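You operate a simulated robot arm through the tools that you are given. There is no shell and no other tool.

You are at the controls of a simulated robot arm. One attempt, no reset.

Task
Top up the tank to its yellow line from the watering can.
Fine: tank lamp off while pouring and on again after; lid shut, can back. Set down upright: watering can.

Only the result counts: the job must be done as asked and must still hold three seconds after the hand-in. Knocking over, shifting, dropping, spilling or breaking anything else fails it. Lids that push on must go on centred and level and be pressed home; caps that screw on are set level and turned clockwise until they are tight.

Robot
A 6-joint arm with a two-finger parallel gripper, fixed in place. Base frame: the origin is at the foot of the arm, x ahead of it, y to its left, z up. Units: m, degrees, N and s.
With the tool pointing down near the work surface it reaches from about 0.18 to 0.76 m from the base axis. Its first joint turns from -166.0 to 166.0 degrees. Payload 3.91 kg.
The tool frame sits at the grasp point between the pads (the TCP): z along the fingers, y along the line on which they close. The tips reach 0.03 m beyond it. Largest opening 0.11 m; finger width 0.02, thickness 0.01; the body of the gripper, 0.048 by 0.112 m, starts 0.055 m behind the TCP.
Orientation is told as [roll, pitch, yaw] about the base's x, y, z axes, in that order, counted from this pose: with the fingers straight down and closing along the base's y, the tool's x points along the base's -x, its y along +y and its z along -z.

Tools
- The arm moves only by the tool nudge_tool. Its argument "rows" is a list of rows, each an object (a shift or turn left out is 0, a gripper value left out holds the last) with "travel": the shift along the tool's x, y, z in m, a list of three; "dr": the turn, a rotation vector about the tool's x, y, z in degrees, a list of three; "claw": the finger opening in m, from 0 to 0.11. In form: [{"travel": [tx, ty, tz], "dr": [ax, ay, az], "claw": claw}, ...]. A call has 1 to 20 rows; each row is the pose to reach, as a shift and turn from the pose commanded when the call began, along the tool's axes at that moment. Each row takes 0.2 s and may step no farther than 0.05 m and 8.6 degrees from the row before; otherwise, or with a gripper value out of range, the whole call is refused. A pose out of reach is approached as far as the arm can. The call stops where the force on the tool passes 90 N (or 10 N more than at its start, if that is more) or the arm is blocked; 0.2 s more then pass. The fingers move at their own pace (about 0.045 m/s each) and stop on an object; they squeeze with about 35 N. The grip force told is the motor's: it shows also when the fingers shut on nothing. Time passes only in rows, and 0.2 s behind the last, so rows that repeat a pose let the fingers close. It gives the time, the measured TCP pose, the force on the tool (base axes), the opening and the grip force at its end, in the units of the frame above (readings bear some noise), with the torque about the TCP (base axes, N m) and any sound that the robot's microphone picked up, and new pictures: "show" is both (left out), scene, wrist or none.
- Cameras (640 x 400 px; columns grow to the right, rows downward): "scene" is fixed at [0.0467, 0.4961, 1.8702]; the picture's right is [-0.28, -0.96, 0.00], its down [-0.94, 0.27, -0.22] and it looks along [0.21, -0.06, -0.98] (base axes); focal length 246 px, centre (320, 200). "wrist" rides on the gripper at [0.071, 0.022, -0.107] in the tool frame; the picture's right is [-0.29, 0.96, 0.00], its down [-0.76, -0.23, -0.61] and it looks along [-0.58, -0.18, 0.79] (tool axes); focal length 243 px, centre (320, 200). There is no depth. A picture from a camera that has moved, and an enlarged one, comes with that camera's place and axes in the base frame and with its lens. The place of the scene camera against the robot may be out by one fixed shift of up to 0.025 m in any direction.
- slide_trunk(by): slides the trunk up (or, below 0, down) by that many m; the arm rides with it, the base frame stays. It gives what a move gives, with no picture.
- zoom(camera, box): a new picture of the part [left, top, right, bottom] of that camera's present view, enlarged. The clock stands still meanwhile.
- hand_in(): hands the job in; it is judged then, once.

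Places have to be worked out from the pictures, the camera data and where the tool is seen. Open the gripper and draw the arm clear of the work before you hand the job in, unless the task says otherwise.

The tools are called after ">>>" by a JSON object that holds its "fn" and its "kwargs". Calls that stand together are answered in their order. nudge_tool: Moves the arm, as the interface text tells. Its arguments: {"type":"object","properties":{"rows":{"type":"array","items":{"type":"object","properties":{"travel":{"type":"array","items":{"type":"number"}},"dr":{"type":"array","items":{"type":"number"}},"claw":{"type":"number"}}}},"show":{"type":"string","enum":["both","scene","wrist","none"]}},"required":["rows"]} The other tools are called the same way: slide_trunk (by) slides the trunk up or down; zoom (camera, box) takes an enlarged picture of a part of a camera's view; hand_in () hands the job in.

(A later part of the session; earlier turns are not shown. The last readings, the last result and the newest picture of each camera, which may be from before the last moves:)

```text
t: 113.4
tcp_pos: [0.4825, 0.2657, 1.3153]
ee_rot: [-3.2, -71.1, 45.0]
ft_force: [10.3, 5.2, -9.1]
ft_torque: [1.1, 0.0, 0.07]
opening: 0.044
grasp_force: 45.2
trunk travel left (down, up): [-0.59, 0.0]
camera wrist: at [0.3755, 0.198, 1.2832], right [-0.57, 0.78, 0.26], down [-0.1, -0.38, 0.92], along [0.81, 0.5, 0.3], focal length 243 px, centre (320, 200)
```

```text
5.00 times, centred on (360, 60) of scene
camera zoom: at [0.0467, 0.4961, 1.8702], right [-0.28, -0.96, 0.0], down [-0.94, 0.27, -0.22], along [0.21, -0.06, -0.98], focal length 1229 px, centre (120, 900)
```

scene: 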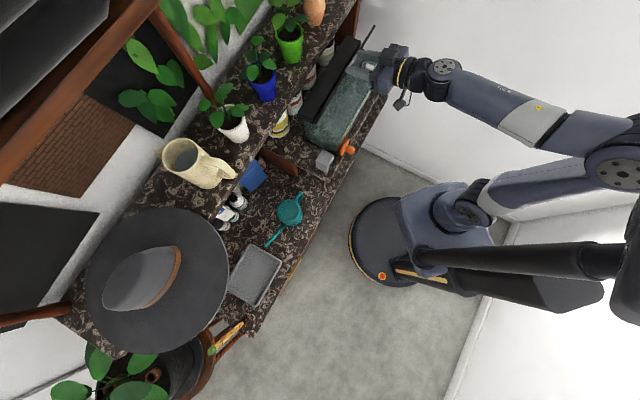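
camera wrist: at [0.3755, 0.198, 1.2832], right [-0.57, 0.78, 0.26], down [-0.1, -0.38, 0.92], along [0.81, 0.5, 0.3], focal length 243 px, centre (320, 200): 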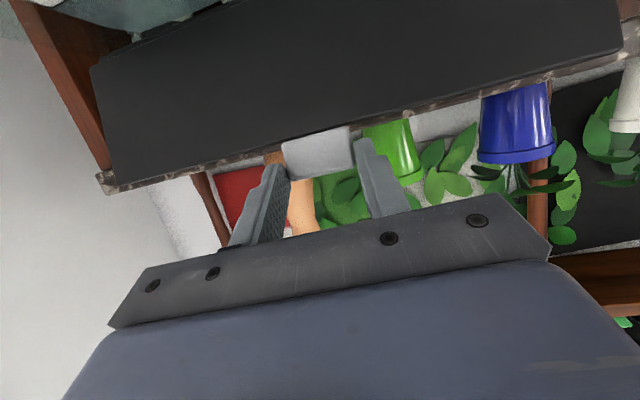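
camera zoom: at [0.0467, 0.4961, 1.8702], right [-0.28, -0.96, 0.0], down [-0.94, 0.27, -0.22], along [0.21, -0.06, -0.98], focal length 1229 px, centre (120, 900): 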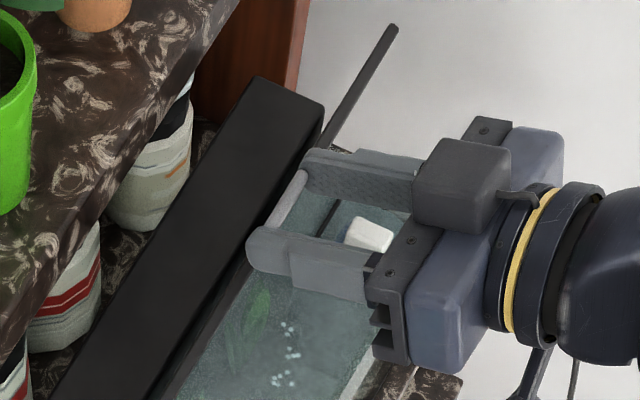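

The lid is past vertical, and the 14 N force and small slip show its real arc is a bit lower than I assumed. I'll continue in small corrected steps.

>>> {"fn": "nudge_tool", "kwargs": {"rows": [{"travel": [0.008, -0.0004, -0.006], "claw": 0.04}, {"travel": [0.016, -0.0007, -0.0121]}, {"travel": [0.0238, -0.001, -0.0181]}, {"travel": [0.0317, -0.0014, -0.0241]}], "show": "wrist"}}

>>> {"fn": "zoom", "kwargs": {"camera": "wrist", "box": [240, 100, 400, 220]}}

>>> {"fn": "zoom", "kwargs": {"camera": "scene", "box": [310, 20, 410, 100]}}

```text
t: 114.4
tcp_pos: [0.4568, 0.2398, 1.2972]
ee_rot: [-3.3, -71.4, 45.0]
ft_force: [5.9, -2.6, 13.9]
ft_torque: [1.37, -0.9, -0.09]
opening: 0.0437
grasp_force: 45.3
trunk travel left (down, up): [-0.59, 0.0]
camera wrist: at [0.3499, 0.1729, 1.2625], right [-0.57, 0.78, 0.26], down [-0.11, -0.38, 0.92], along [0.81, 0.5, 0.3], focal length 243 px, centre (320, 200)
```

wrist: 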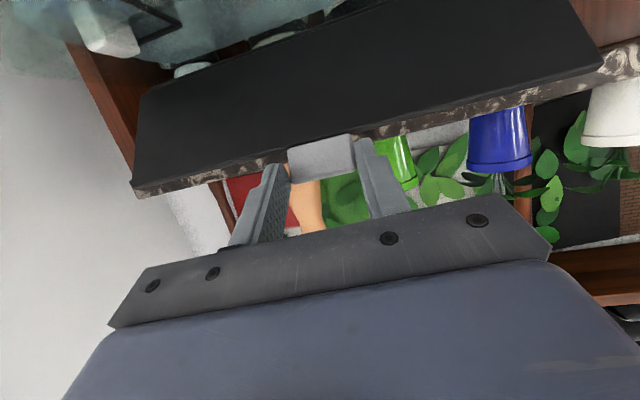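

```text
3.33 times, centred on (320, 160) of wrist
camera zoom: at [0.3499, 0.1729, 1.2625], right [-0.57, 0.78, 0.26], down [-0.11, -0.38, 0.92], along [0.81, 0.5, 0.3], focal length 809 px, centre (320, 333)
```

zoom: 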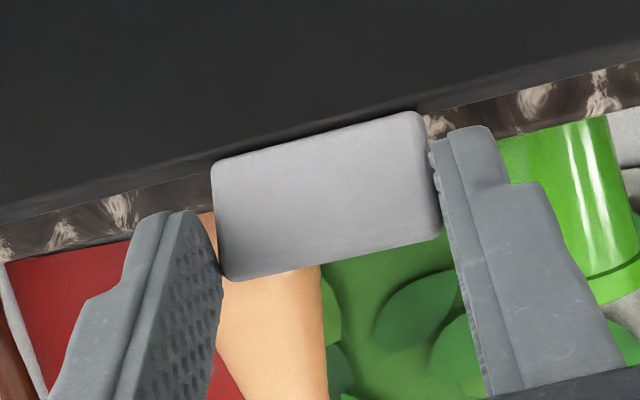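

```text
5.00 times, centred on (360, 60) of scene
camera zoom: at [0.0467, 0.4961, 1.8702], right [-0.28, -0.96, 0.0], down [-0.94, 0.27, -0.22], along [0.21, -0.06, -0.98], focal length 1229 px, centre (120, 900)
```

zoom: 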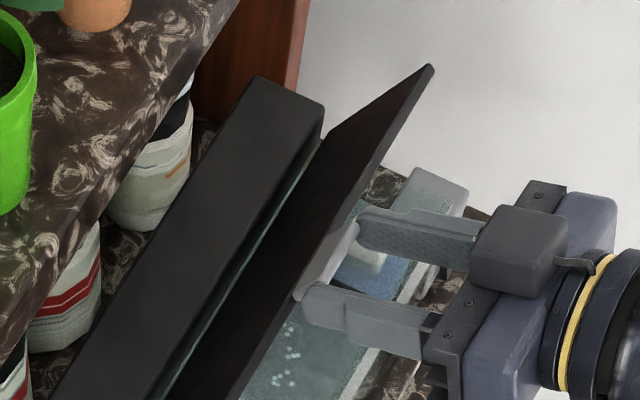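

The lid is at about 53°, and the force is now slightly upward, so the fitted hinge is near n=0.584, z=1.202. I'll continue on that corrected arc.

>>> {"fn": "nudge_tool", "kwargs": {"rows": [{"travel": [0.0078, -0.0004, -0.0061], "claw": 0.04}, {"travel": [0.018, -0.0007, -0.0105]}, {"travel": [0.0268, -0.001, -0.0135]}, {"travel": [0.0358, -0.0012, -0.0156]}], "show": "wrist"}}

>>> {"fn": "zoom", "kwargs": {"camera": "wrist", "box": [240, 100, 400, 220]}}

>>> {"fn": "zoom", "kwargs": {"camera": "scene", "box": [310, 20, 410, 100]}}

```text
t: 115.4
tcp_pos: [0.4369, 0.2207, 1.2639]
ee_rot: [-3.2, -71.1, 44.9]
ft_force: [2.4, -7.9, 0.1]
ft_torque: [-0.17, 0.12, -0.07]
opening: 0.0446
grasp_force: 17.0
trunk travel left (down, up): [-0.59, 0.0]
camera wrist: at [0.3308, 0.1537, 1.2306], right [-0.57, 0.78, 0.26], down [-0.1, -0.38, 0.92], along [0.81, 0.5, 0.3], focal length 243 px, centre (320, 200)
```

wrist: 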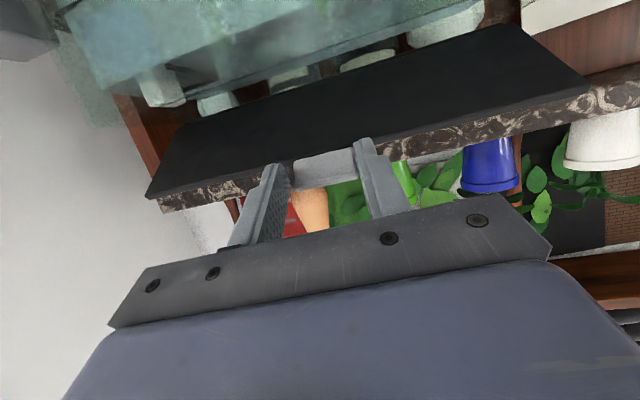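

```text
3.33 times, centred on (320, 160) of wrist
camera zoom: at [0.3308, 0.1537, 1.2306], right [-0.57, 0.78, 0.26], down [-0.1, -0.38, 0.92], along [0.81, 0.5, 0.3], focal length 809 px, centre (320, 333)
```

zoom: 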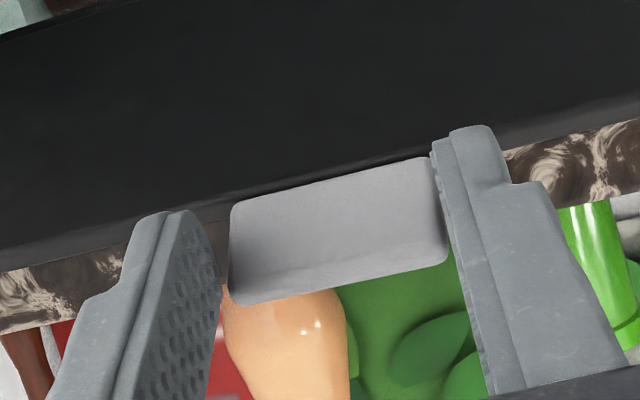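

```text
5.00 times, centred on (360, 60) of scene
camera zoom: at [0.0467, 0.4961, 1.8702], right [-0.28, -0.96, 0.0], down [-0.94, 0.27, -0.22], along [0.21, -0.06, -0.98], focal length 1229 px, centre (120, 900)
```

zoom: 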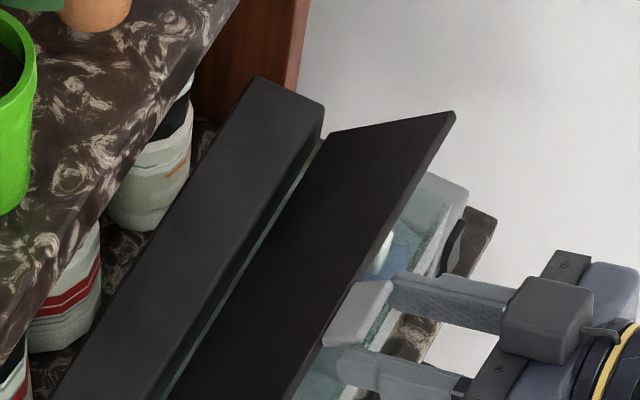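

The tab has slid toward the fingertips and the grip has weakened to 17 N. I'll advance the fingers about 1 cm along the tab, still pinched, to hold it properly again.

>>> {"fn": "nudge_tool", "kwargs": {"rows": [{"travel": [-0.002, 0, 0.003], "claw": 0.04}, {"travel": [-0.004, 0, 0.006], "claw": 0.04}, {"travel": [-0.006, 0, 0.01], "claw": 0.04}, {"travel": [-0.006, 0, 0.01], "claw": 0.03}], "show": "wrist"}}

>>> {"fn": "zoom", "kwargs": {"camera": "wrist", "box": [240, 100, 400, 220]}}

>>> {"fn": "zoom", "kwargs": {"camera": "scene", "box": [310, 20, 410, 100]}}

```text
t: 116.4
tcp_pos: [0.4438, 0.2265, 1.2709]
ee_rot: [-3.5, -71.7, 45.1]
ft_force: [-18.1, -24.8, 18.4]
ft_torque: [-0.06, 0.19, 0.19]
opening: 0.0438
grasp_force: 44.4
trunk travel left (down, up): [-0.59, 0.0]
camera wrist: at [0.3374, 0.1601, 1.2374], right [-0.57, 0.78, 0.26], down [-0.11, -0.39, 0.92], along [0.81, 0.5, 0.31], focal length 243 px, centre (320, 200)
```

wrist: 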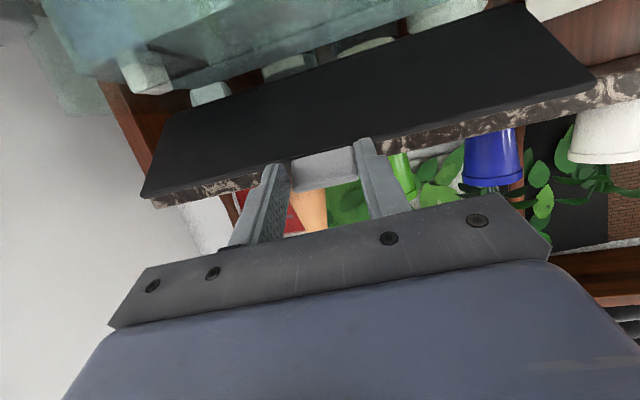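

```text
3.33 times, centred on (320, 160) of wrist
camera zoom: at [0.3374, 0.1601, 1.2374], right [-0.57, 0.78, 0.26], down [-0.11, -0.39, 0.92], along [0.81, 0.5, 0.31], focal length 809 px, centre (320, 333)
```

zoom: 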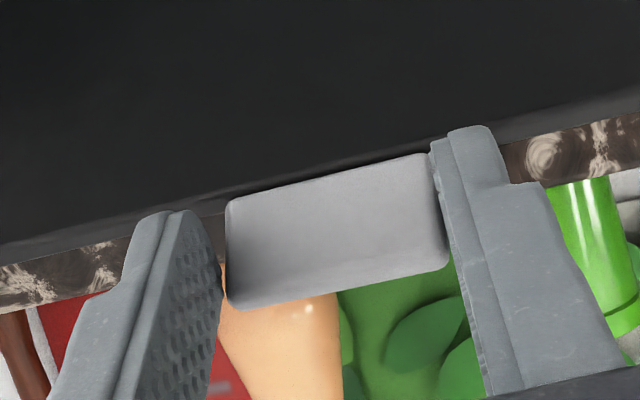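

```text
5.00 times, centred on (360, 60) of scene
camera zoom: at [0.0467, 0.4961, 1.8702], right [-0.28, -0.96, 0.0], down [-0.94, 0.27, -0.22], along [0.21, -0.06, -0.98], focal length 1229 px, centre (120, 900)
```

zoom: 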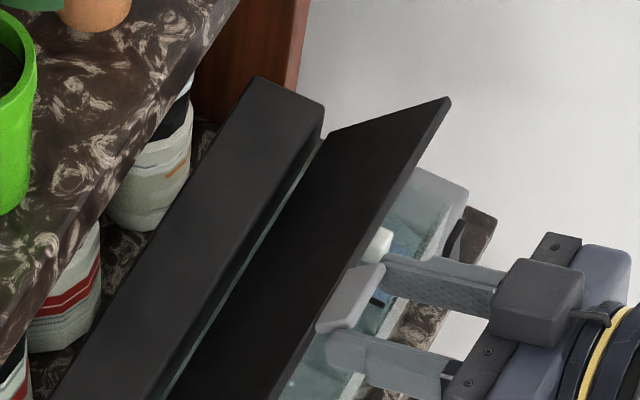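

The grip is firm again at 44 N, but I'm pressing about 35 N radially into the hinge. I'll relieve that and continue lowering along the refitted arc (hinge near n=0.593, z=1.192).

>>> {"fn": "nudge_tool", "kwargs": {"rows": [{"travel": [0.0005, 0, -0.0045], "claw": 0.03}, {"travel": [0.0081, -0.0004, -0.0072], "claw": 0.03}, {"travel": [0.0163, -0.0007, -0.0093], "claw": 0.03}], "show": "wrist"}}

>>> {"fn": "zoom", "kwargs": {"camera": "wrist", "box": [240, 100, 400, 220]}}

```text
t: 117.2
tcp_pos: [0.4377, 0.2207, 1.2558]
ee_rot: [-3.0, -71.3, 44.6]
ft_force: [8.8, 5.6, 6.5]
ft_torque: [1.35, -0.51, 0.55]
opening: 0.0443
grasp_force: 45.2
trunk travel left (down, up): [-0.59, 0.0]
camera wrist: at [0.331, 0.1531, 1.2224], right [-0.57, 0.78, 0.26], down [-0.1, -0.38, 0.92], along [0.81, 0.5, 0.3], focal length 243 px, centre (320, 200)
```

wrist: 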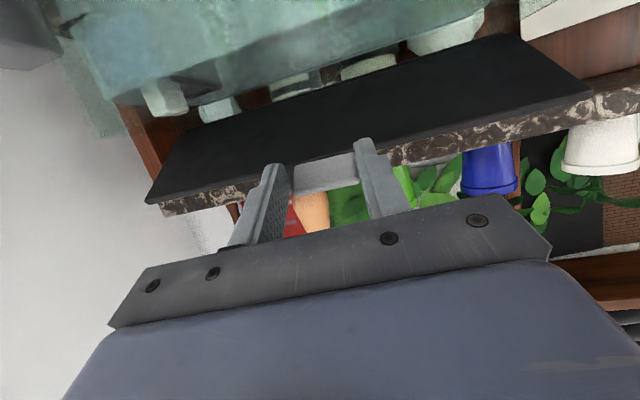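

```text
3.33 times, centred on (320, 160) of wrist
camera zoom: at [0.331, 0.1531, 1.2224], right [-0.57, 0.78, 0.26], down [-0.1, -0.38, 0.92], along [0.81, 0.5, 0.3], focal length 809 px, centre (320, 333)
```

zoom: 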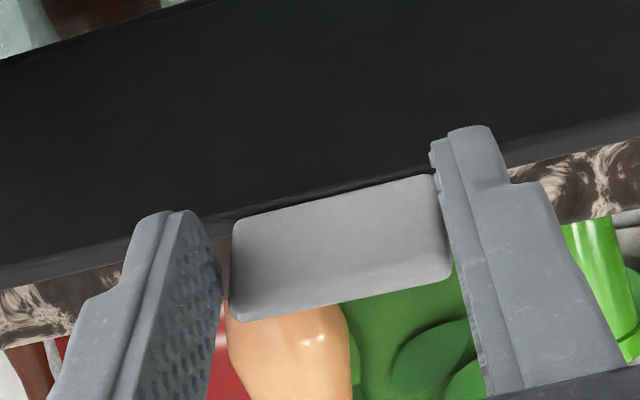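

Moderate forces, and the lid is coming down. I'll continue with smaller, corrected steps.

>>> {"fn": "nudge_tool", "kwargs": {"rows": [{"travel": [0.0054, 0, -0.0003], "claw": 0.03}, {"travel": [0.0108, 0, -0.0006], "claw": 0.03}], "show": "none"}}

>>> {"fn": "zoom", "kwargs": {"camera": "wrist", "box": [240, 100, 400, 220]}}

>>> {"fn": "zoom", "kwargs": {"camera": "scene", "box": [310, 20, 410, 100]}}

```text
t: 117.8
tcp_pos: [0.4342, 0.2177, 1.2464]
ee_rot: [-3.4, -71.4, 45.0]
ft_force: [4.2, 1.1, 10.4]
ft_torque: [1.33, -0.91, 0.47]
opening: 0.0443
grasp_force: 45.1
trunk travel left (down, up): [-0.59, 0.0]
```

```text
3.33 times, centred on (320, 160) of wrist
camera zoom: at [0.3275, 0.1499, 1.2136], right [-0.57, 0.78, 0.26], down [-0.11, -0.38, 0.92], along [0.81, 0.5, 0.3], focal length 809 px, centre (320, 333)
```

zoom: 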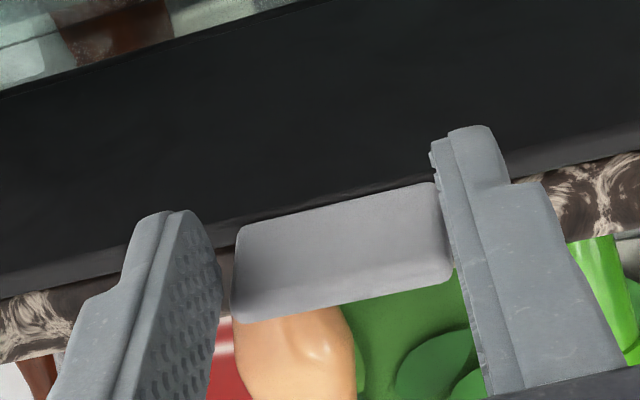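

```text
5.00 times, centred on (360, 60) of scene
camera zoom: at [0.0467, 0.4961, 1.8702], right [-0.28, -0.96, 0.0], down [-0.94, 0.27, -0.22], along [0.21, -0.06, -0.98], focal length 1229 px, centre (120, 900)
```

zoom: 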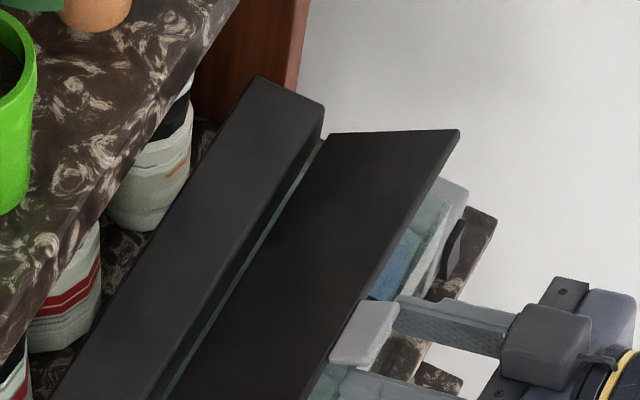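

The lid is at roughly 27°. The remaining force is mostly from the pinch resisting the tab's rotation. Continuing down in small steps.

>>> {"fn": "nudge_tool", "kwargs": {"rows": [{"travel": [0.0052, 0, -0.0006], "claw": 0.03}, {"travel": [0.0104, 0, -0.0008], "claw": 0.03}, {"travel": [0.0156, 0, -0.0008], "claw": 0.03}], "show": "none"}}

>>> {"fn": "zoom", "kwargs": {"camera": "wrist", "box": [240, 100, 400, 220]}}

>>> {"fn": "zoom", "kwargs": {"camera": "scene", "box": [310, 20, 410, 100]}}

```text
t: 118.6
tcp_pos: [0.4292, 0.2115, 1.2296]
ee_rot: [-3.5, -71.0, 45.1]
ft_force: [-0.2, -0.2, 0.2]
ft_torque: [-0.03, 0.01, -0.02]
opening: 0.0298
grasp_force: 0.1
trunk travel left (down, up): [-0.59, 0.0]
```

```text
3.33 times, centred on (320, 160) of wrist
camera zoom: at [0.3228, 0.1456, 1.1971], right [-0.57, 0.78, 0.26], down [-0.1, -0.38, 0.92], along [0.81, 0.5, 0.3], focal length 809 px, centre (320, 333)
```

zoom: 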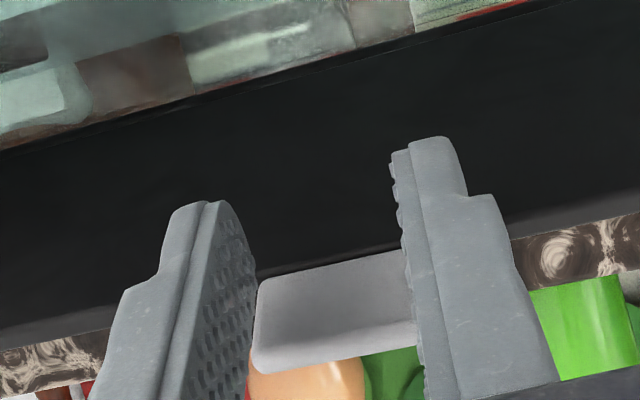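

```text
5.00 times, centred on (360, 60) of scene
camera zoom: at [0.0467, 0.4961, 1.8702], right [-0.28, -0.96, 0.0], down [-0.94, 0.27, -0.22], along [0.21, -0.06, -0.98], focal length 1229 px, centre (120, 900)
```

zoom: 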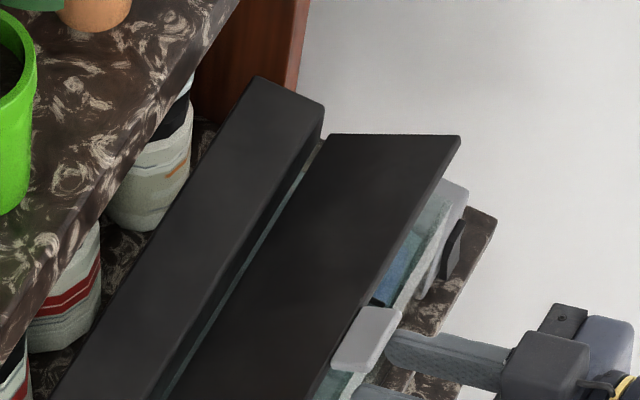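

The pinch let go, but the lid stayed at about 23° by itself, so its hinge has friction. I can simply push it shut from above. I'll back out, rise, and come over the front of the lid with closed fingers.

>>> {"fn": "nudge_tool", "kwargs": {"rows": [{"travel": [0.0097, 0, -0.0283], "claw": 0.03}, {"travel": [0.0162, 0, -0.0472], "claw": 0.03}, {"travel": [-0.0217, 0, -0.0601], "claw": 0.0}, {"travel": [-0.0548, 0, -0.0715], "claw": 0.0}, {"travel": [-0.0645, 0, -0.0432], "claw": 0.0}, {"travel": [-0.0775, 0, -0.0054], "claw": 0.0}], "show": "both"}}

>>> {"fn": "zoom", "kwargs": {"camera": "wrist", "box": [200, 80, 440, 260]}}

>>> {"fn": "zoom", "kwargs": {"camera": "scene", "box": [310, 20, 410, 100]}}

```text
t: 120.0
tcp_pos: [0.4426, 0.2301, 1.3064]
ee_rot: [-3.4, -71.2, 45.0]
ft_force: [0.1, -0.1, 0.1]
ft_torque: [0.0, 0.03, 0.02]
opening: 0.0001
grasp_force: 33.9
trunk travel left (down, up): [-0.59, 0.0]
camera wrist: at [0.336, 0.1624, 1.2744], right [-0.57, 0.78, 0.26], down [-0.1, -0.38, 0.92], along [0.81, 0.5, 0.3], focal length 243 px, centre (320, 200)
```

scene: 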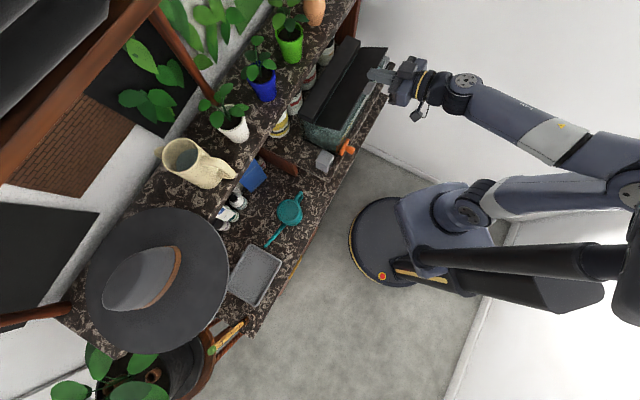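
wrist: 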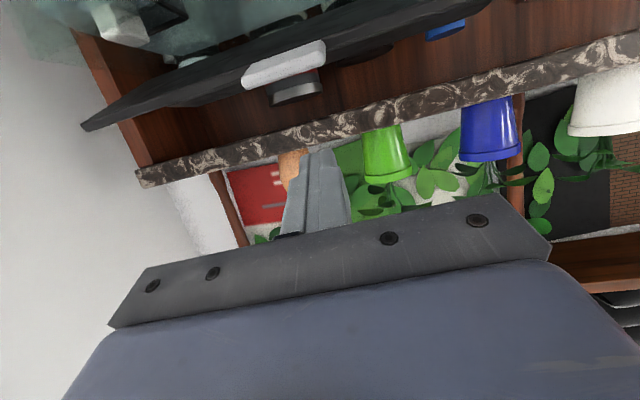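

```text
2.22 times, centred on (320, 170) of wrist
camera zoom: at [0.336, 0.1624, 1.2744], right [-0.57, 0.78, 0.26], down [-0.1, -0.38, 0.92], along [0.81, 0.5, 0.3], focal length 539 px, centre (320, 267)
```

zoom: 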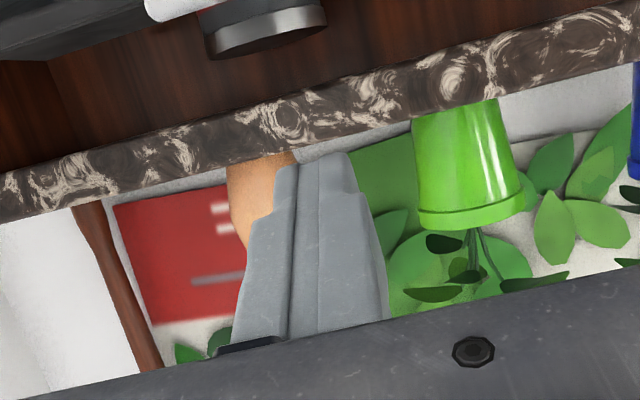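

```text
5.00 times, centred on (360, 60) of scene
camera zoom: at [0.0467, 0.4961, 1.8702], right [-0.28, -0.96, 0.0], down [-0.94, 0.27, -0.22], along [0.21, -0.06, -0.98], focal length 1229 px, centre (120, 900)
```

zoom: 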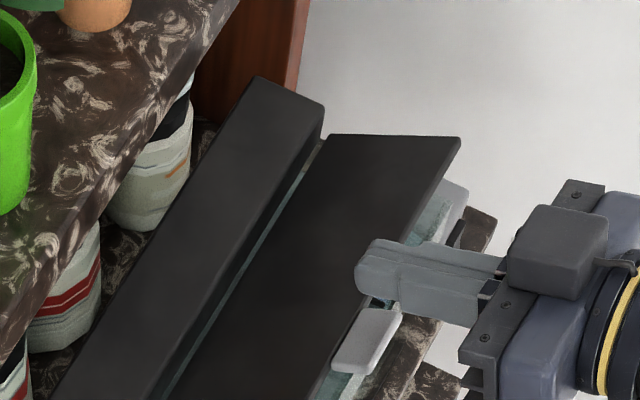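

The lid holds at about 23° on its own. I'll lower the closed fingertips onto its front edge and press it down gently.

>>> {"fn": "nudge_tool", "kwargs": {"rows": [{"travel": [0.0189, 0, 0.0065], "claw": 0.0}, {"travel": [0.0378, 0, 0.0129]}, {"travel": [0.052, 0, 0.0178]}, {"travel": [0.0615, 0, 0.021]}], "show": "both"}}

>>> {"fn": "zoom", "kwargs": {"camera": "scene", "box": [310, 20, 410, 100]}}

```text
t: 121.0
tcp_pos: [0.4448, 0.2274, 1.2417]
ee_rot: [-3.3, -71.2, 45.1]
ft_force: [-0.4, 0.5, -1.1]
ft_torque: [0.01, -0.03, 0.02]
opening: 0.0
grasp_force: 35.4
trunk travel left (down, up): [-0.59, 0.0]
camera wrist: at [0.3377, 0.1604, 1.2084], right [-0.57, 0.78, 0.26], down [-0.1, -0.38, 0.92], along [0.81, 0.5, 0.3], focal length 243 px, centre (320, 200)
```

scene: 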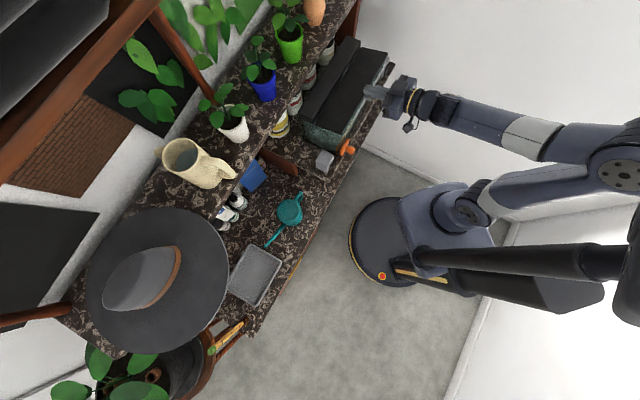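
wrist: 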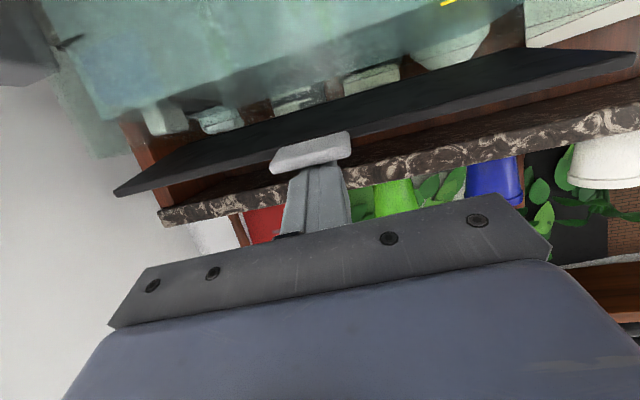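

```text
5.00 times, centred on (360, 60) of scene
camera zoom: at [0.0467, 0.4961, 1.8702], right [-0.28, -0.96, 0.0], down [-0.94, 0.27, -0.22], along [0.21, -0.06, -0.98], focal length 1229 px, centre (120, 900)
```

zoom: 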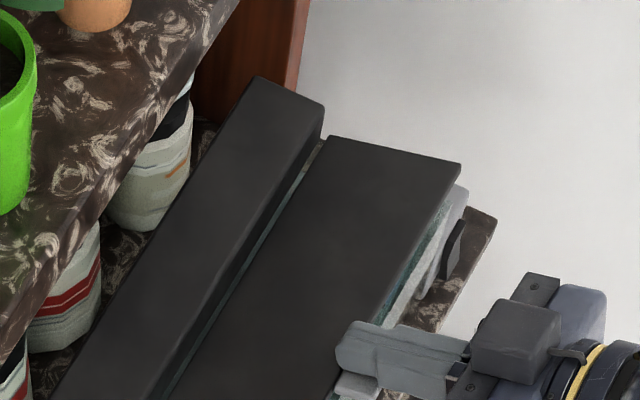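

The lid is following down with almost no force. I'll press on until it seats.

>>> {"fn": "nudge_tool", "kwargs": {"rows": [{"travel": [0.0076, 0, 0.0026], "claw": 0.0}, {"travel": [0.0142, 0, 0.0049]}, {"travel": [0.0189, 0, 0.0065]}], "show": "both"}}

>>> {"fn": "zoom", "kwargs": {"camera": "scene", "box": [310, 20, 410, 100]}}

```text
t: 121.8
tcp_pos: [0.4451, 0.2258, 1.2217]
ee_rot: [-3.3, -71.2, 45.1]
ft_force: [-0.4, -0.3, 0.6]
ft_torque: [0.02, -0.02, -0.02]
opening: 0.0
grasp_force: 35.0
trunk travel left (down, up): [-0.59, 0.0]
camera wrist: at [0.3387, 0.1591, 1.1881], right [-0.57, 0.78, 0.26], down [-0.11, -0.38, 0.92], along [0.81, 0.5, 0.3], focal length 243 px, centre (320, 200)
```

scene: 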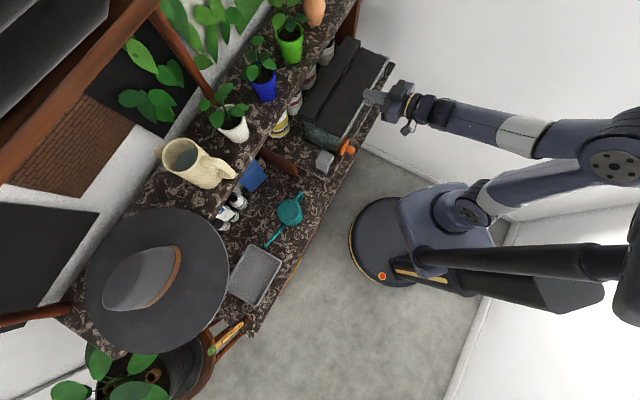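
wrist: 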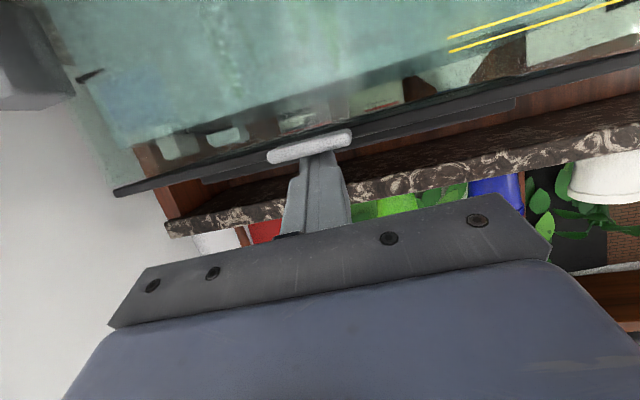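

```text
5.00 times, centred on (360, 60) of scene
camera zoom: at [0.0467, 0.4961, 1.8702], right [-0.28, -0.96, 0.0], down [-0.94, 0.27, -0.22], along [0.21, -0.06, -0.98], focal length 1229 px, centre (120, 900)
```

zoom: 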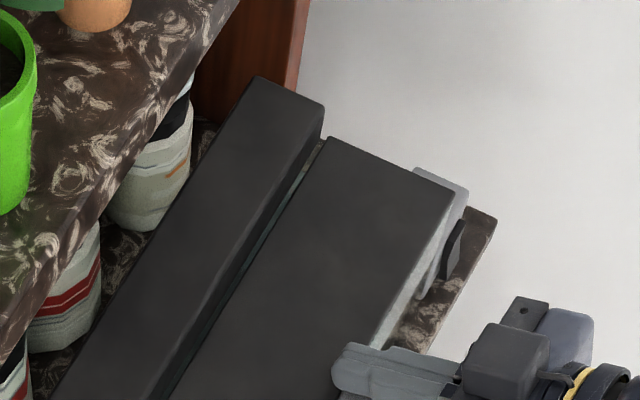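

Almost shut. I'll press a few more millimetres until I feel it seat.

>>> {"fn": "nudge_tool", "kwargs": {"rows": [{"travel": [0.0038, 0, 0.0013], "claw": 0.0}, {"travel": [0.0076, 0, 0.0026]}], "show": "wrist"}}

>>> {"fn": "zoom", "kwargs": {"camera": "scene", "box": [300, 30, 420, 140]}}

```text
t: 122.4
tcp_pos: [0.4454, 0.2269, 1.2185]
ee_rot: [-3.6, -71.9, 45.4]
ft_force: [-0.9, -1.1, 29.3]
ft_torque: [0.46, -0.55, -0.19]
opening: 0.0001
grasp_force: 35.0
trunk travel left (down, up): [-0.59, 0.0]
camera wrist: at [0.3389, 0.1592, 1.1839], right [-0.58, 0.78, 0.26], down [-0.11, -0.39, 0.92], along [0.81, 0.5, 0.31], focal length 243 px, centre (320, 200)
```

wrist: 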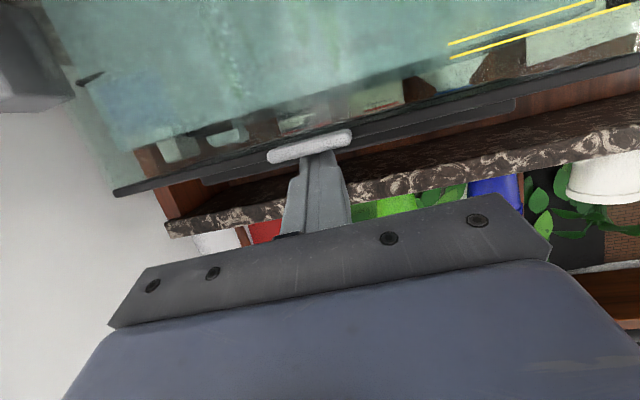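

```text
3.64 times, centred on (360, 85) of scene
camera zoom: at [0.0467, 0.4961, 1.8702], right [-0.28, -0.96, 0.0], down [-0.94, 0.27, -0.22], along [0.21, -0.06, -0.98], focal length 894 px, centre (174, 618)
```

zoom: 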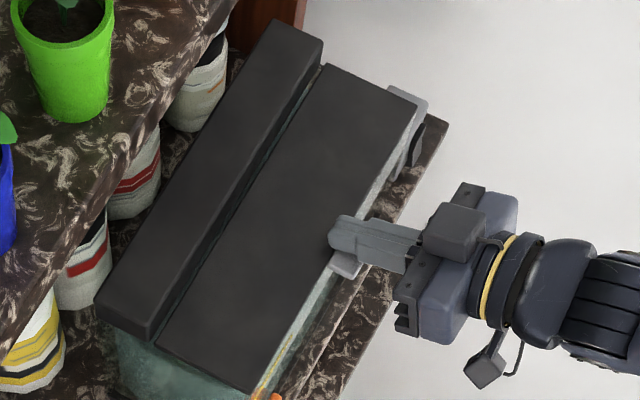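

The lid is seated, with a firm 29 N stop and its corners matching the original closed picture. I'll retreat, restore the 56° pressing attitude and head for the far lamp switch to turn it back on.

>>> {"fn": "nudge_tool", "kwargs": {"rows": [{"travel": [-0.0284, 0, -0.0097], "claw": 0.0}, {"travel": [-0.0154, 0, -0.0475]}, {"travel": [0.0022, 0, -0.0679]}], "show": "none"}}

>>> {"fn": "nudge_tool", "kwargs": {"rows": [{"dr": [-1.31, 5.06, -0.24], "claw": 0.0}, {"dr": [-2.61, 10.12, -0.48]}, {"dr": [-3.92, 15.18, -0.72]}], "show": "both"}}

>>> {"fn": "zoom", "kwargs": {"camera": "scene", "box": [300, 30, 420, 140]}}

```text
t: 123.2
tcp_pos: [0.3946, 0.1829, 1.2322]
ee_rot: [-3.3, -71.3, 45.0]
ft_force: [0.2, 0.4, -0.1]
ft_torque: [0.06, -0.05, -0.01]
opening: 0.0003
grasp_force: 35.0
trunk travel left (down, up): [-0.59, 0.0]
```

```text
t: 124.0
tcp_pos: [0.3962, 0.1836, 1.2326]
ee_rot: [0.0, -56.0, 45.7]
ft_force: [0.6, -0.2, -0.6]
ft_torque: [-0.02, -0.01, 0.01]
opening: 0.0
grasp_force: 35.0
trunk travel left (down, up): [-0.59, 0.0]
camera wrist: at [0.2907, 0.1062, 1.2343], right [-0.57, 0.78, 0.24], down [0.11, -0.22, 0.97], along [0.81, 0.58, 0.04], focal length 243 px, centre (320, 200)
```

scene: 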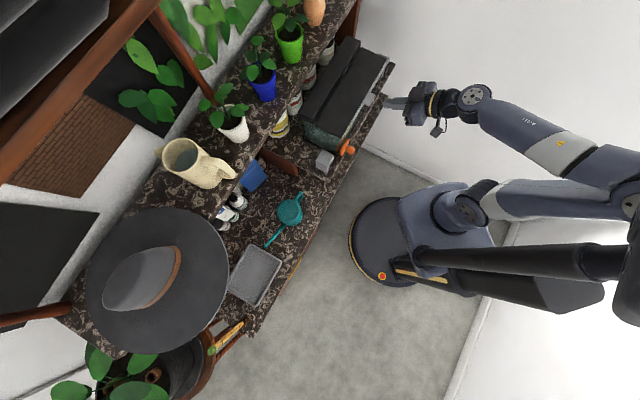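
wrist: 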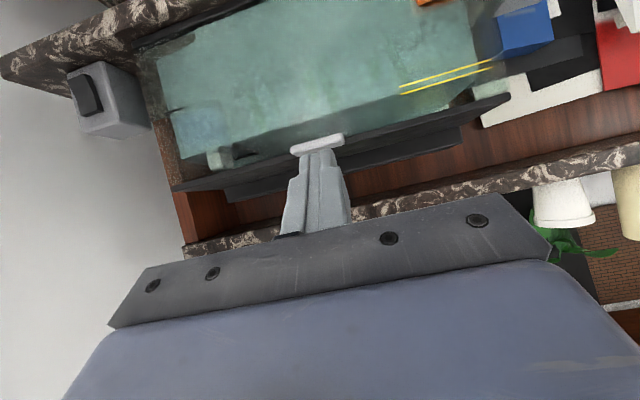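

```text
3.64 times, centred on (360, 85) of scene
camera zoom: at [0.0467, 0.4961, 1.8702], right [-0.28, -0.96, 0.0], down [-0.94, 0.27, -0.22], along [0.21, -0.06, -0.98], focal length 894 px, centre (174, 618)
```

zoom: 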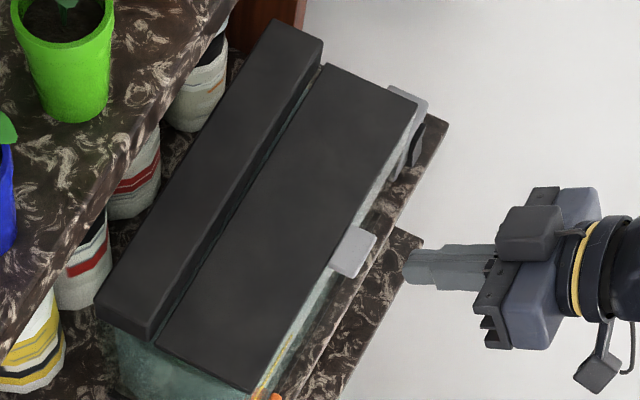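

The lid lies flush. Now I'll move to the far switch, at the height of its lower half.

>>> {"fn": "nudge_tool", "kwargs": {"rows": [{"travel": [0.0195, -0.0319, 0.0084], "claw": 0.0}, {"travel": [0.0389, -0.0638, 0.0167]}, {"travel": [0.0584, -0.0957, 0.0251]}, {"travel": [0.0778, -0.1277, 0.0334]}, {"travel": [0.0973, -0.1596, 0.0418]}, {"travel": [0.1167, -0.1915, 0.0501]}, {"travel": [0.1362, -0.2234, 0.0585]}], "show": "both"}}

>>> {"fn": "zoom", "kwargs": {"camera": "wrist", "box": [270, 100, 386, 190]}}

>>> {"fn": "zoom", "kwargs": {"camera": "scene", "box": [374, 57, 398, 72]}}

```text
t: 125.6
tcp_pos: [0.5379, 0.0098, 1.0859]
ee_rot: [0.0, -56.1, 45.8]
ft_force: [0.5, -0.4, 0.3]
ft_torque: [-0.03, 0.0, 0.0]
opening: 0.0001
grasp_force: 35.5
trunk travel left (down, up): [-0.59, 0.0]
camera wrist: at [0.4328, -0.0678, 1.0882], right [-0.57, 0.78, 0.24], down [0.11, -0.22, 0.97], along [0.81, 0.58, 0.04], focal length 243 px, centre (320, 200)
```

scene: 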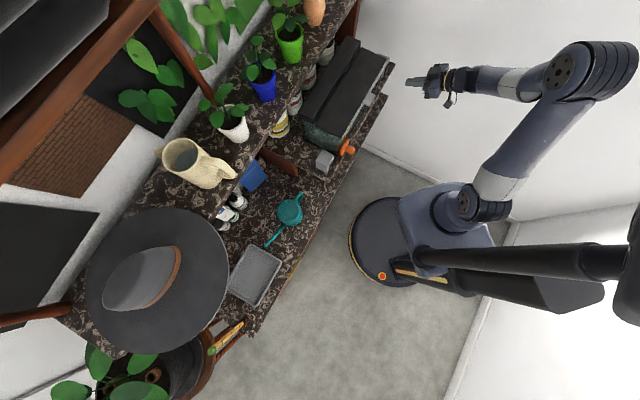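
wrist: 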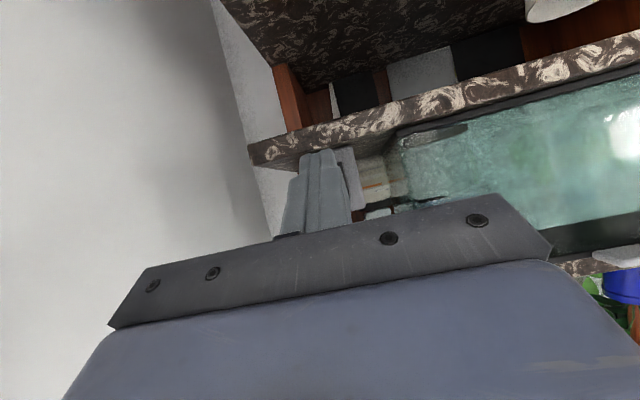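

```text
4.44 times, centred on (328, 145) of wrist
camera zoom: at [0.4328, -0.0678, 1.0882], right [-0.57, 0.78, 0.24], down [0.11, -0.22, 0.97], along [0.81, 0.58, 0.04], focal length 1078 px, centre (284, 444)
```

zoom: 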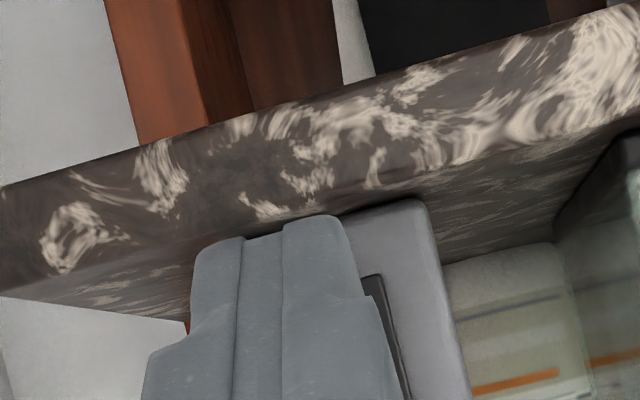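

```text
16.00 times, centred on (386, 64) of scene
camera zoom: at [0.0467, 0.4961, 1.8702], right [-0.28, -0.96, 0.0], down [-0.94, 0.27, -0.22], along [0.21, -0.06, -0.98], focal length 3934 px, centre (-736, 2368)
```

zoom: 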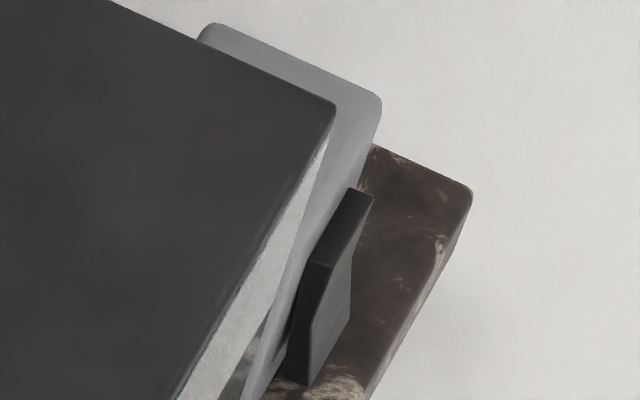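

Aligned with the lower half of the lamp rocker. I'll press it and check the lamp.

>>> {"fn": "nudge_tool", "kwargs": {"rows": [{"travel": [-0.0252, 0, 0.0373], "claw": 0.0}, {"travel": [-0.038, 0, 0.0564], "claw": 0.0}, {"travel": [-0.0408, 0, 0.0605], "claw": 0.0}, {"travel": [-0.0422, 0, 0.0626], "claw": 0.0}], "show": "scene"}}

>>> {"fn": "zoom", "kwargs": {"camera": "scene", "box": [300, 30, 420, 140]}}

>>> {"fn": "zoom", "kwargs": {"camera": "scene", "box": [374, 57, 398, 72]}}

```text
t: 126.6
tcp_pos: [0.5902, 0.0611, 1.0879]
ee_rot: [0.1, -56.2, 45.6]
ft_force: [-1.5, -0.8, 1.4]
ft_torque: [0.01, 0.01, -0.02]
opening: 0.0
grasp_force: 35.1
trunk travel left (down, up): [-0.59, 0.0]
```

scene: 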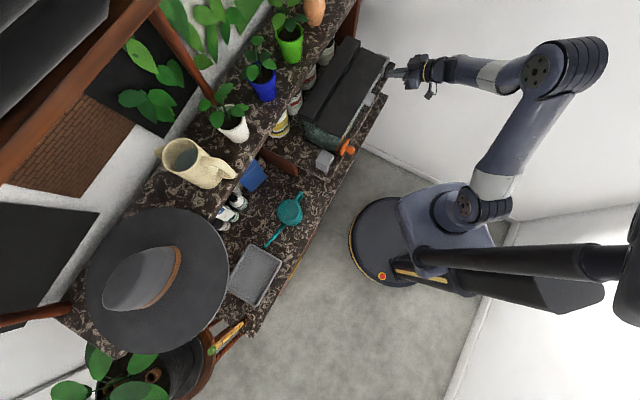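

```text
3.64 times, centred on (360, 85) of scene
camera zoom: at [0.0467, 0.4961, 1.8702], right [-0.28, -0.96, 0.0], down [-0.94, 0.27, -0.22], along [0.21, -0.06, -0.98], focal length 894 px, centre (174, 618)
```

zoom: 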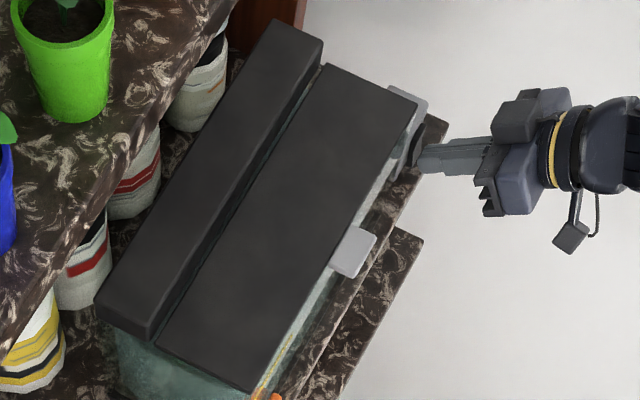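

```text
16.00 times, centred on (386, 64) of scene
camera zoom: at [0.0467, 0.4961, 1.8702], right [-0.28, -0.96, 0.0], down [-0.94, 0.27, -0.22], along [0.21, -0.06, -0.98], focal length 3934 px, centre (-736, 2368)
```

zoom: 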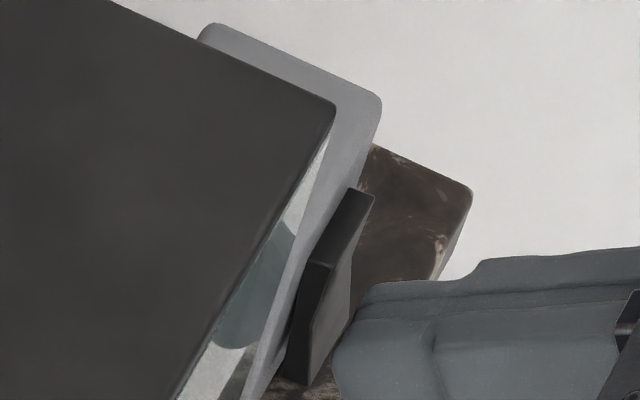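

The rocker hasn't flipped yet. I'll push a few more millimetres in small steps.

>>> {"fn": "nudge_tool", "kwargs": {"rows": [{"travel": [-0.0003, 0, 0.0024], "claw": 0.0}, {"travel": [-0.0014, 0, 0.0041], "claw": 0.0}], "show": "none"}}

>>> {"fn": "zoom", "kwargs": {"camera": "scene", "box": [300, 30, 420, 140]}}

>>> {"fn": "zoom", "kwargs": {"camera": "scene", "box": [374, 57, 398, 72]}}

```text
t: 127.2
tcp_pos: [0.5905, 0.0634, 1.0868]
ee_rot: [0.0, -56.1, 45.5]
ft_force: [-13.4, -13.3, 3.3]
ft_torque: [-0.07, -0.01, -0.02]
opening: 0.0
grasp_force: 35.2
trunk travel left (down, up): [-0.59, 0.0]
```

```text
3.64 times, centred on (360, 85) of scene
camera zoom: at [0.0467, 0.4961, 1.8702], right [-0.28, -0.96, 0.0], down [-0.94, 0.27, -0.22], along [0.21, -0.06, -0.98], focal length 894 px, centre (174, 618)
```

zoom: 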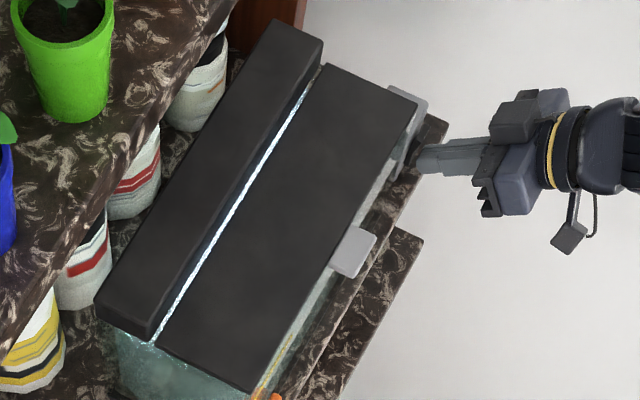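

```text
16.00 times, centred on (386, 64) of scene
camera zoom: at [0.0467, 0.4961, 1.8702], right [-0.28, -0.96, 0.0], down [-0.94, 0.27, -0.22], along [0.21, -0.06, -0.98], focal length 3934 px, centre (-736, 2368)
```

zoom: 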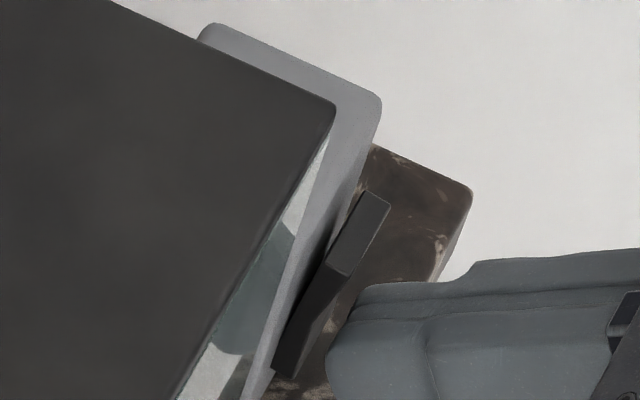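

The lamp strip is lit again. I'll back away from the switch and raise the arm clear, with a last look at the tank.

>>> {"fn": "nudge_tool", "kwargs": {"rows": [{"travel": [0.0224, 0, -0.0332], "claw": 0.0}, {"travel": [0.0419, 0, -0.0622], "claw": 0.0}, {"travel": [0.0112, 0, -0.0829], "claw": 0.05}, {"travel": [-0.025, 0.02, -0.095], "claw": 0.08}, {"travel": [-0.055, 0.055, -0.105], "claw": 0.1}, {"travel": [-0.07, 0.1, -0.11], "claw": 0.1}, {"travel": [-0.075, 0.145, -0.11], "claw": 0.1}, {"travel": [-0.075, 0.19, -0.11], "claw": 0.1}], "show": "both"}}

>>> {"fn": "zoom", "kwargs": {"camera": "scene", "box": [290, 30, 410, 170]}}

>>> {"fn": "zoom", "kwargs": {"camera": "scene", "box": [320, 154, 344, 169]}}

>>> {"fn": "zoom", "kwargs": {"camera": "scene", "box": [374, 57, 398, 72]}}

```text
t: 129.0
tcp_pos: [0.4219, 0.1626, 1.2091]
ee_rot: [0.0, -56.2, 45.7]
ft_force: [-0.1, 0.1, 0.1]
ft_torque: [0.0, 0.01, 0.0]
opening: 0.1
grasp_force: 0.1
trunk travel left (down, up): [-0.59, 0.0]
camera wrist: at [0.3161, 0.0856, 1.2106], right [-0.57, 0.78, 0.24], down [0.11, -0.22, 0.97], along [0.81, 0.58, 0.04], focal length 243 px, centre (320, 200)
```

scene: 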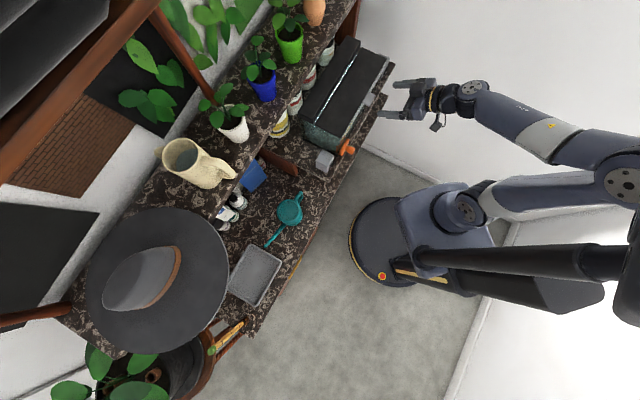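
wrist: 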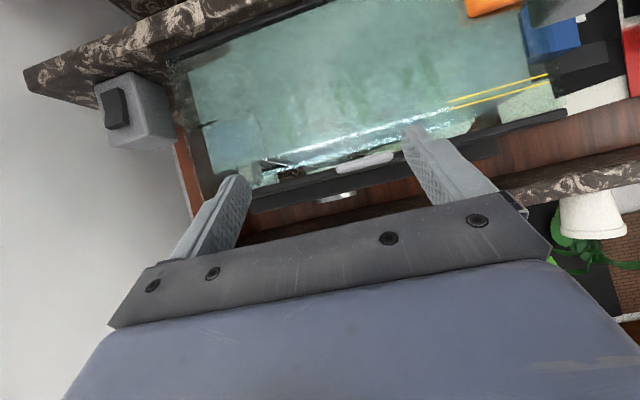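

```text
2.86 times, centred on (350, 100) of scene
camera zoom: at [0.0467, 0.4961, 1.8702], right [-0.28, -0.96, 0.0], down [-0.94, 0.27, -0.22], along [0.21, -0.06, -0.98], focal length 702 px, centre (234, 486)
```

zoom: 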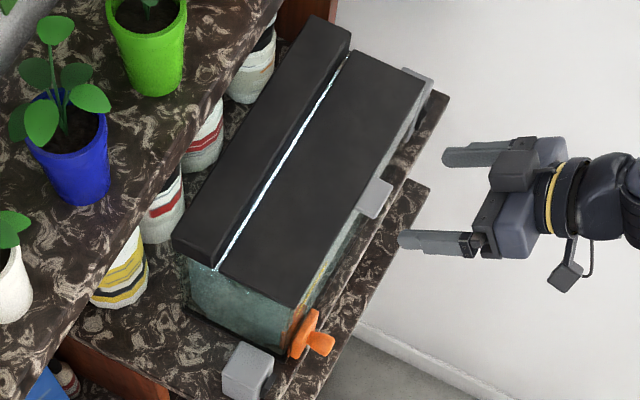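

```text
16.00 times, centred on (332, 162) of scene
camera zoom: at [0.0467, 0.4961, 1.8702], right [-0.28, -0.96, 0.0], down [-0.94, 0.27, -0.22], along [0.21, -0.06, -0.98], focal length 3934 px, centre (128, 816)
```

zoom: 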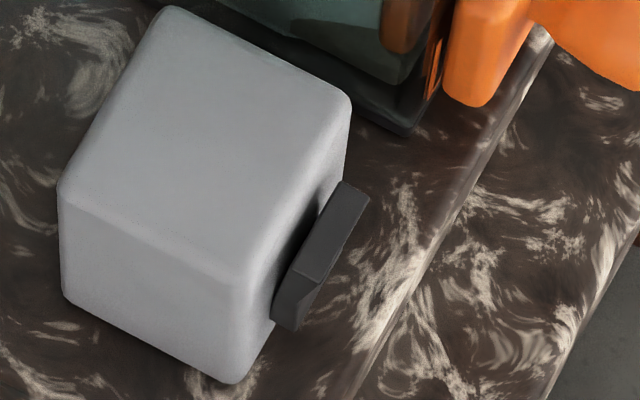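

```text
16.00 times, centred on (386, 64) of scene
camera zoom: at [0.0467, 0.4961, 1.8702], right [-0.28, -0.96, 0.0], down [-0.94, 0.27, -0.22], along [0.21, -0.06, -0.98], focal length 3934 px, centre (-736, 2368)
```

zoom: 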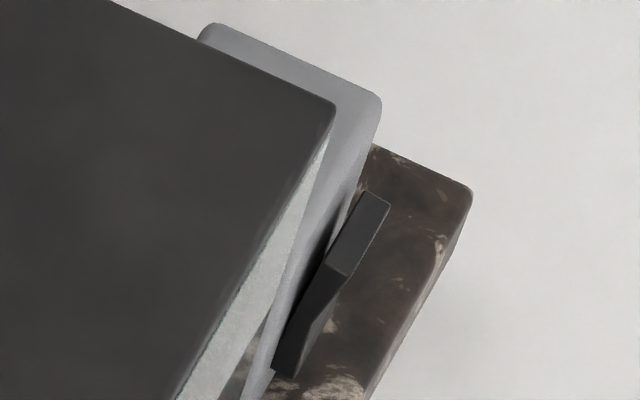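

Lamp on, lid shut, both rockers as they were. I'll do a final check of the waterline between the marks and the lid's seating.

>>> {"fn": "zoom", "kwargs": {"camera": "wrist", "box": [430, 60, 558, 140]}}

>>> {"fn": "zoom", "kwargs": {"camera": "wrist", "box": [230, 100, 420, 220]}}

>>> {"fn": "zoom", "kwargs": {"camera": "scene", "box": [240, 160, 340, 260]}}

```text
5.00 times, centred on (494, 100) of wrist
camera zoom: at [0.3161, 0.0856, 1.2106], right [-0.57, 0.78, 0.24], down [0.11, -0.22, 0.97], along [0.81, 0.58, 0.04], focal length 1213 px, centre (-550, 700)
```

zoom: 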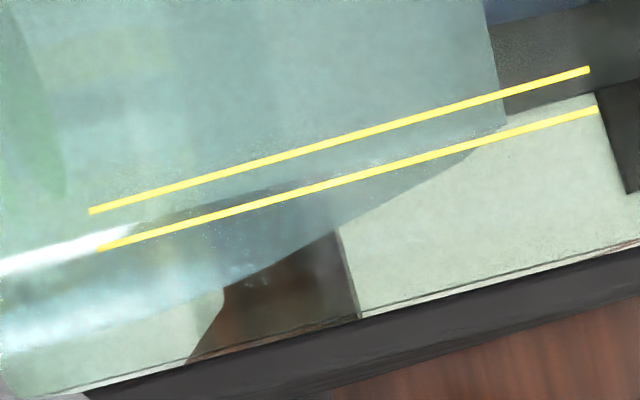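

```text
3.33 times, centred on (325, 160) of wrist
camera zoom: at [0.3161, 0.0856, 1.2106], right [-0.57, 0.78, 0.24], down [0.11, -0.22, 0.97], along [0.81, 0.58, 0.04], focal length 809 px, centre (303, 333)
```

zoom: 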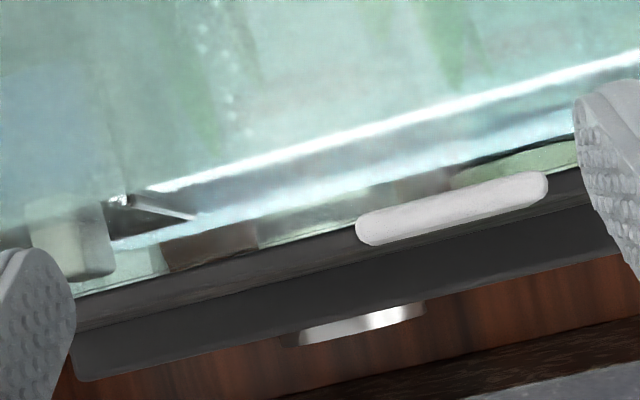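

```text
4.00 times, centred on (290, 210) of scene
camera zoom: at [0.0467, 0.4961, 1.8702], right [-0.28, -0.96, 0.0], down [-0.94, 0.27, -0.22], along [0.21, -0.06, -0.98], focal length 984 px, centre (440, 160)
```

zoom: 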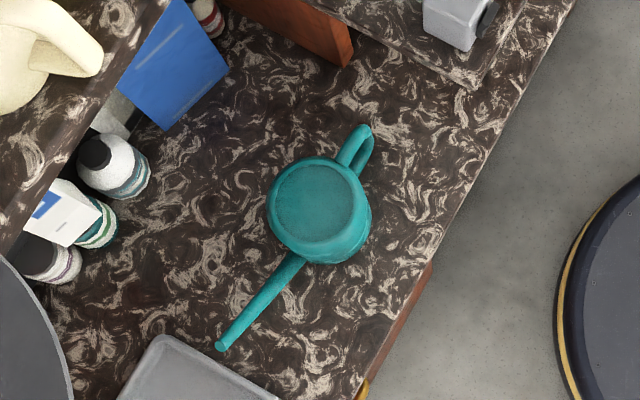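

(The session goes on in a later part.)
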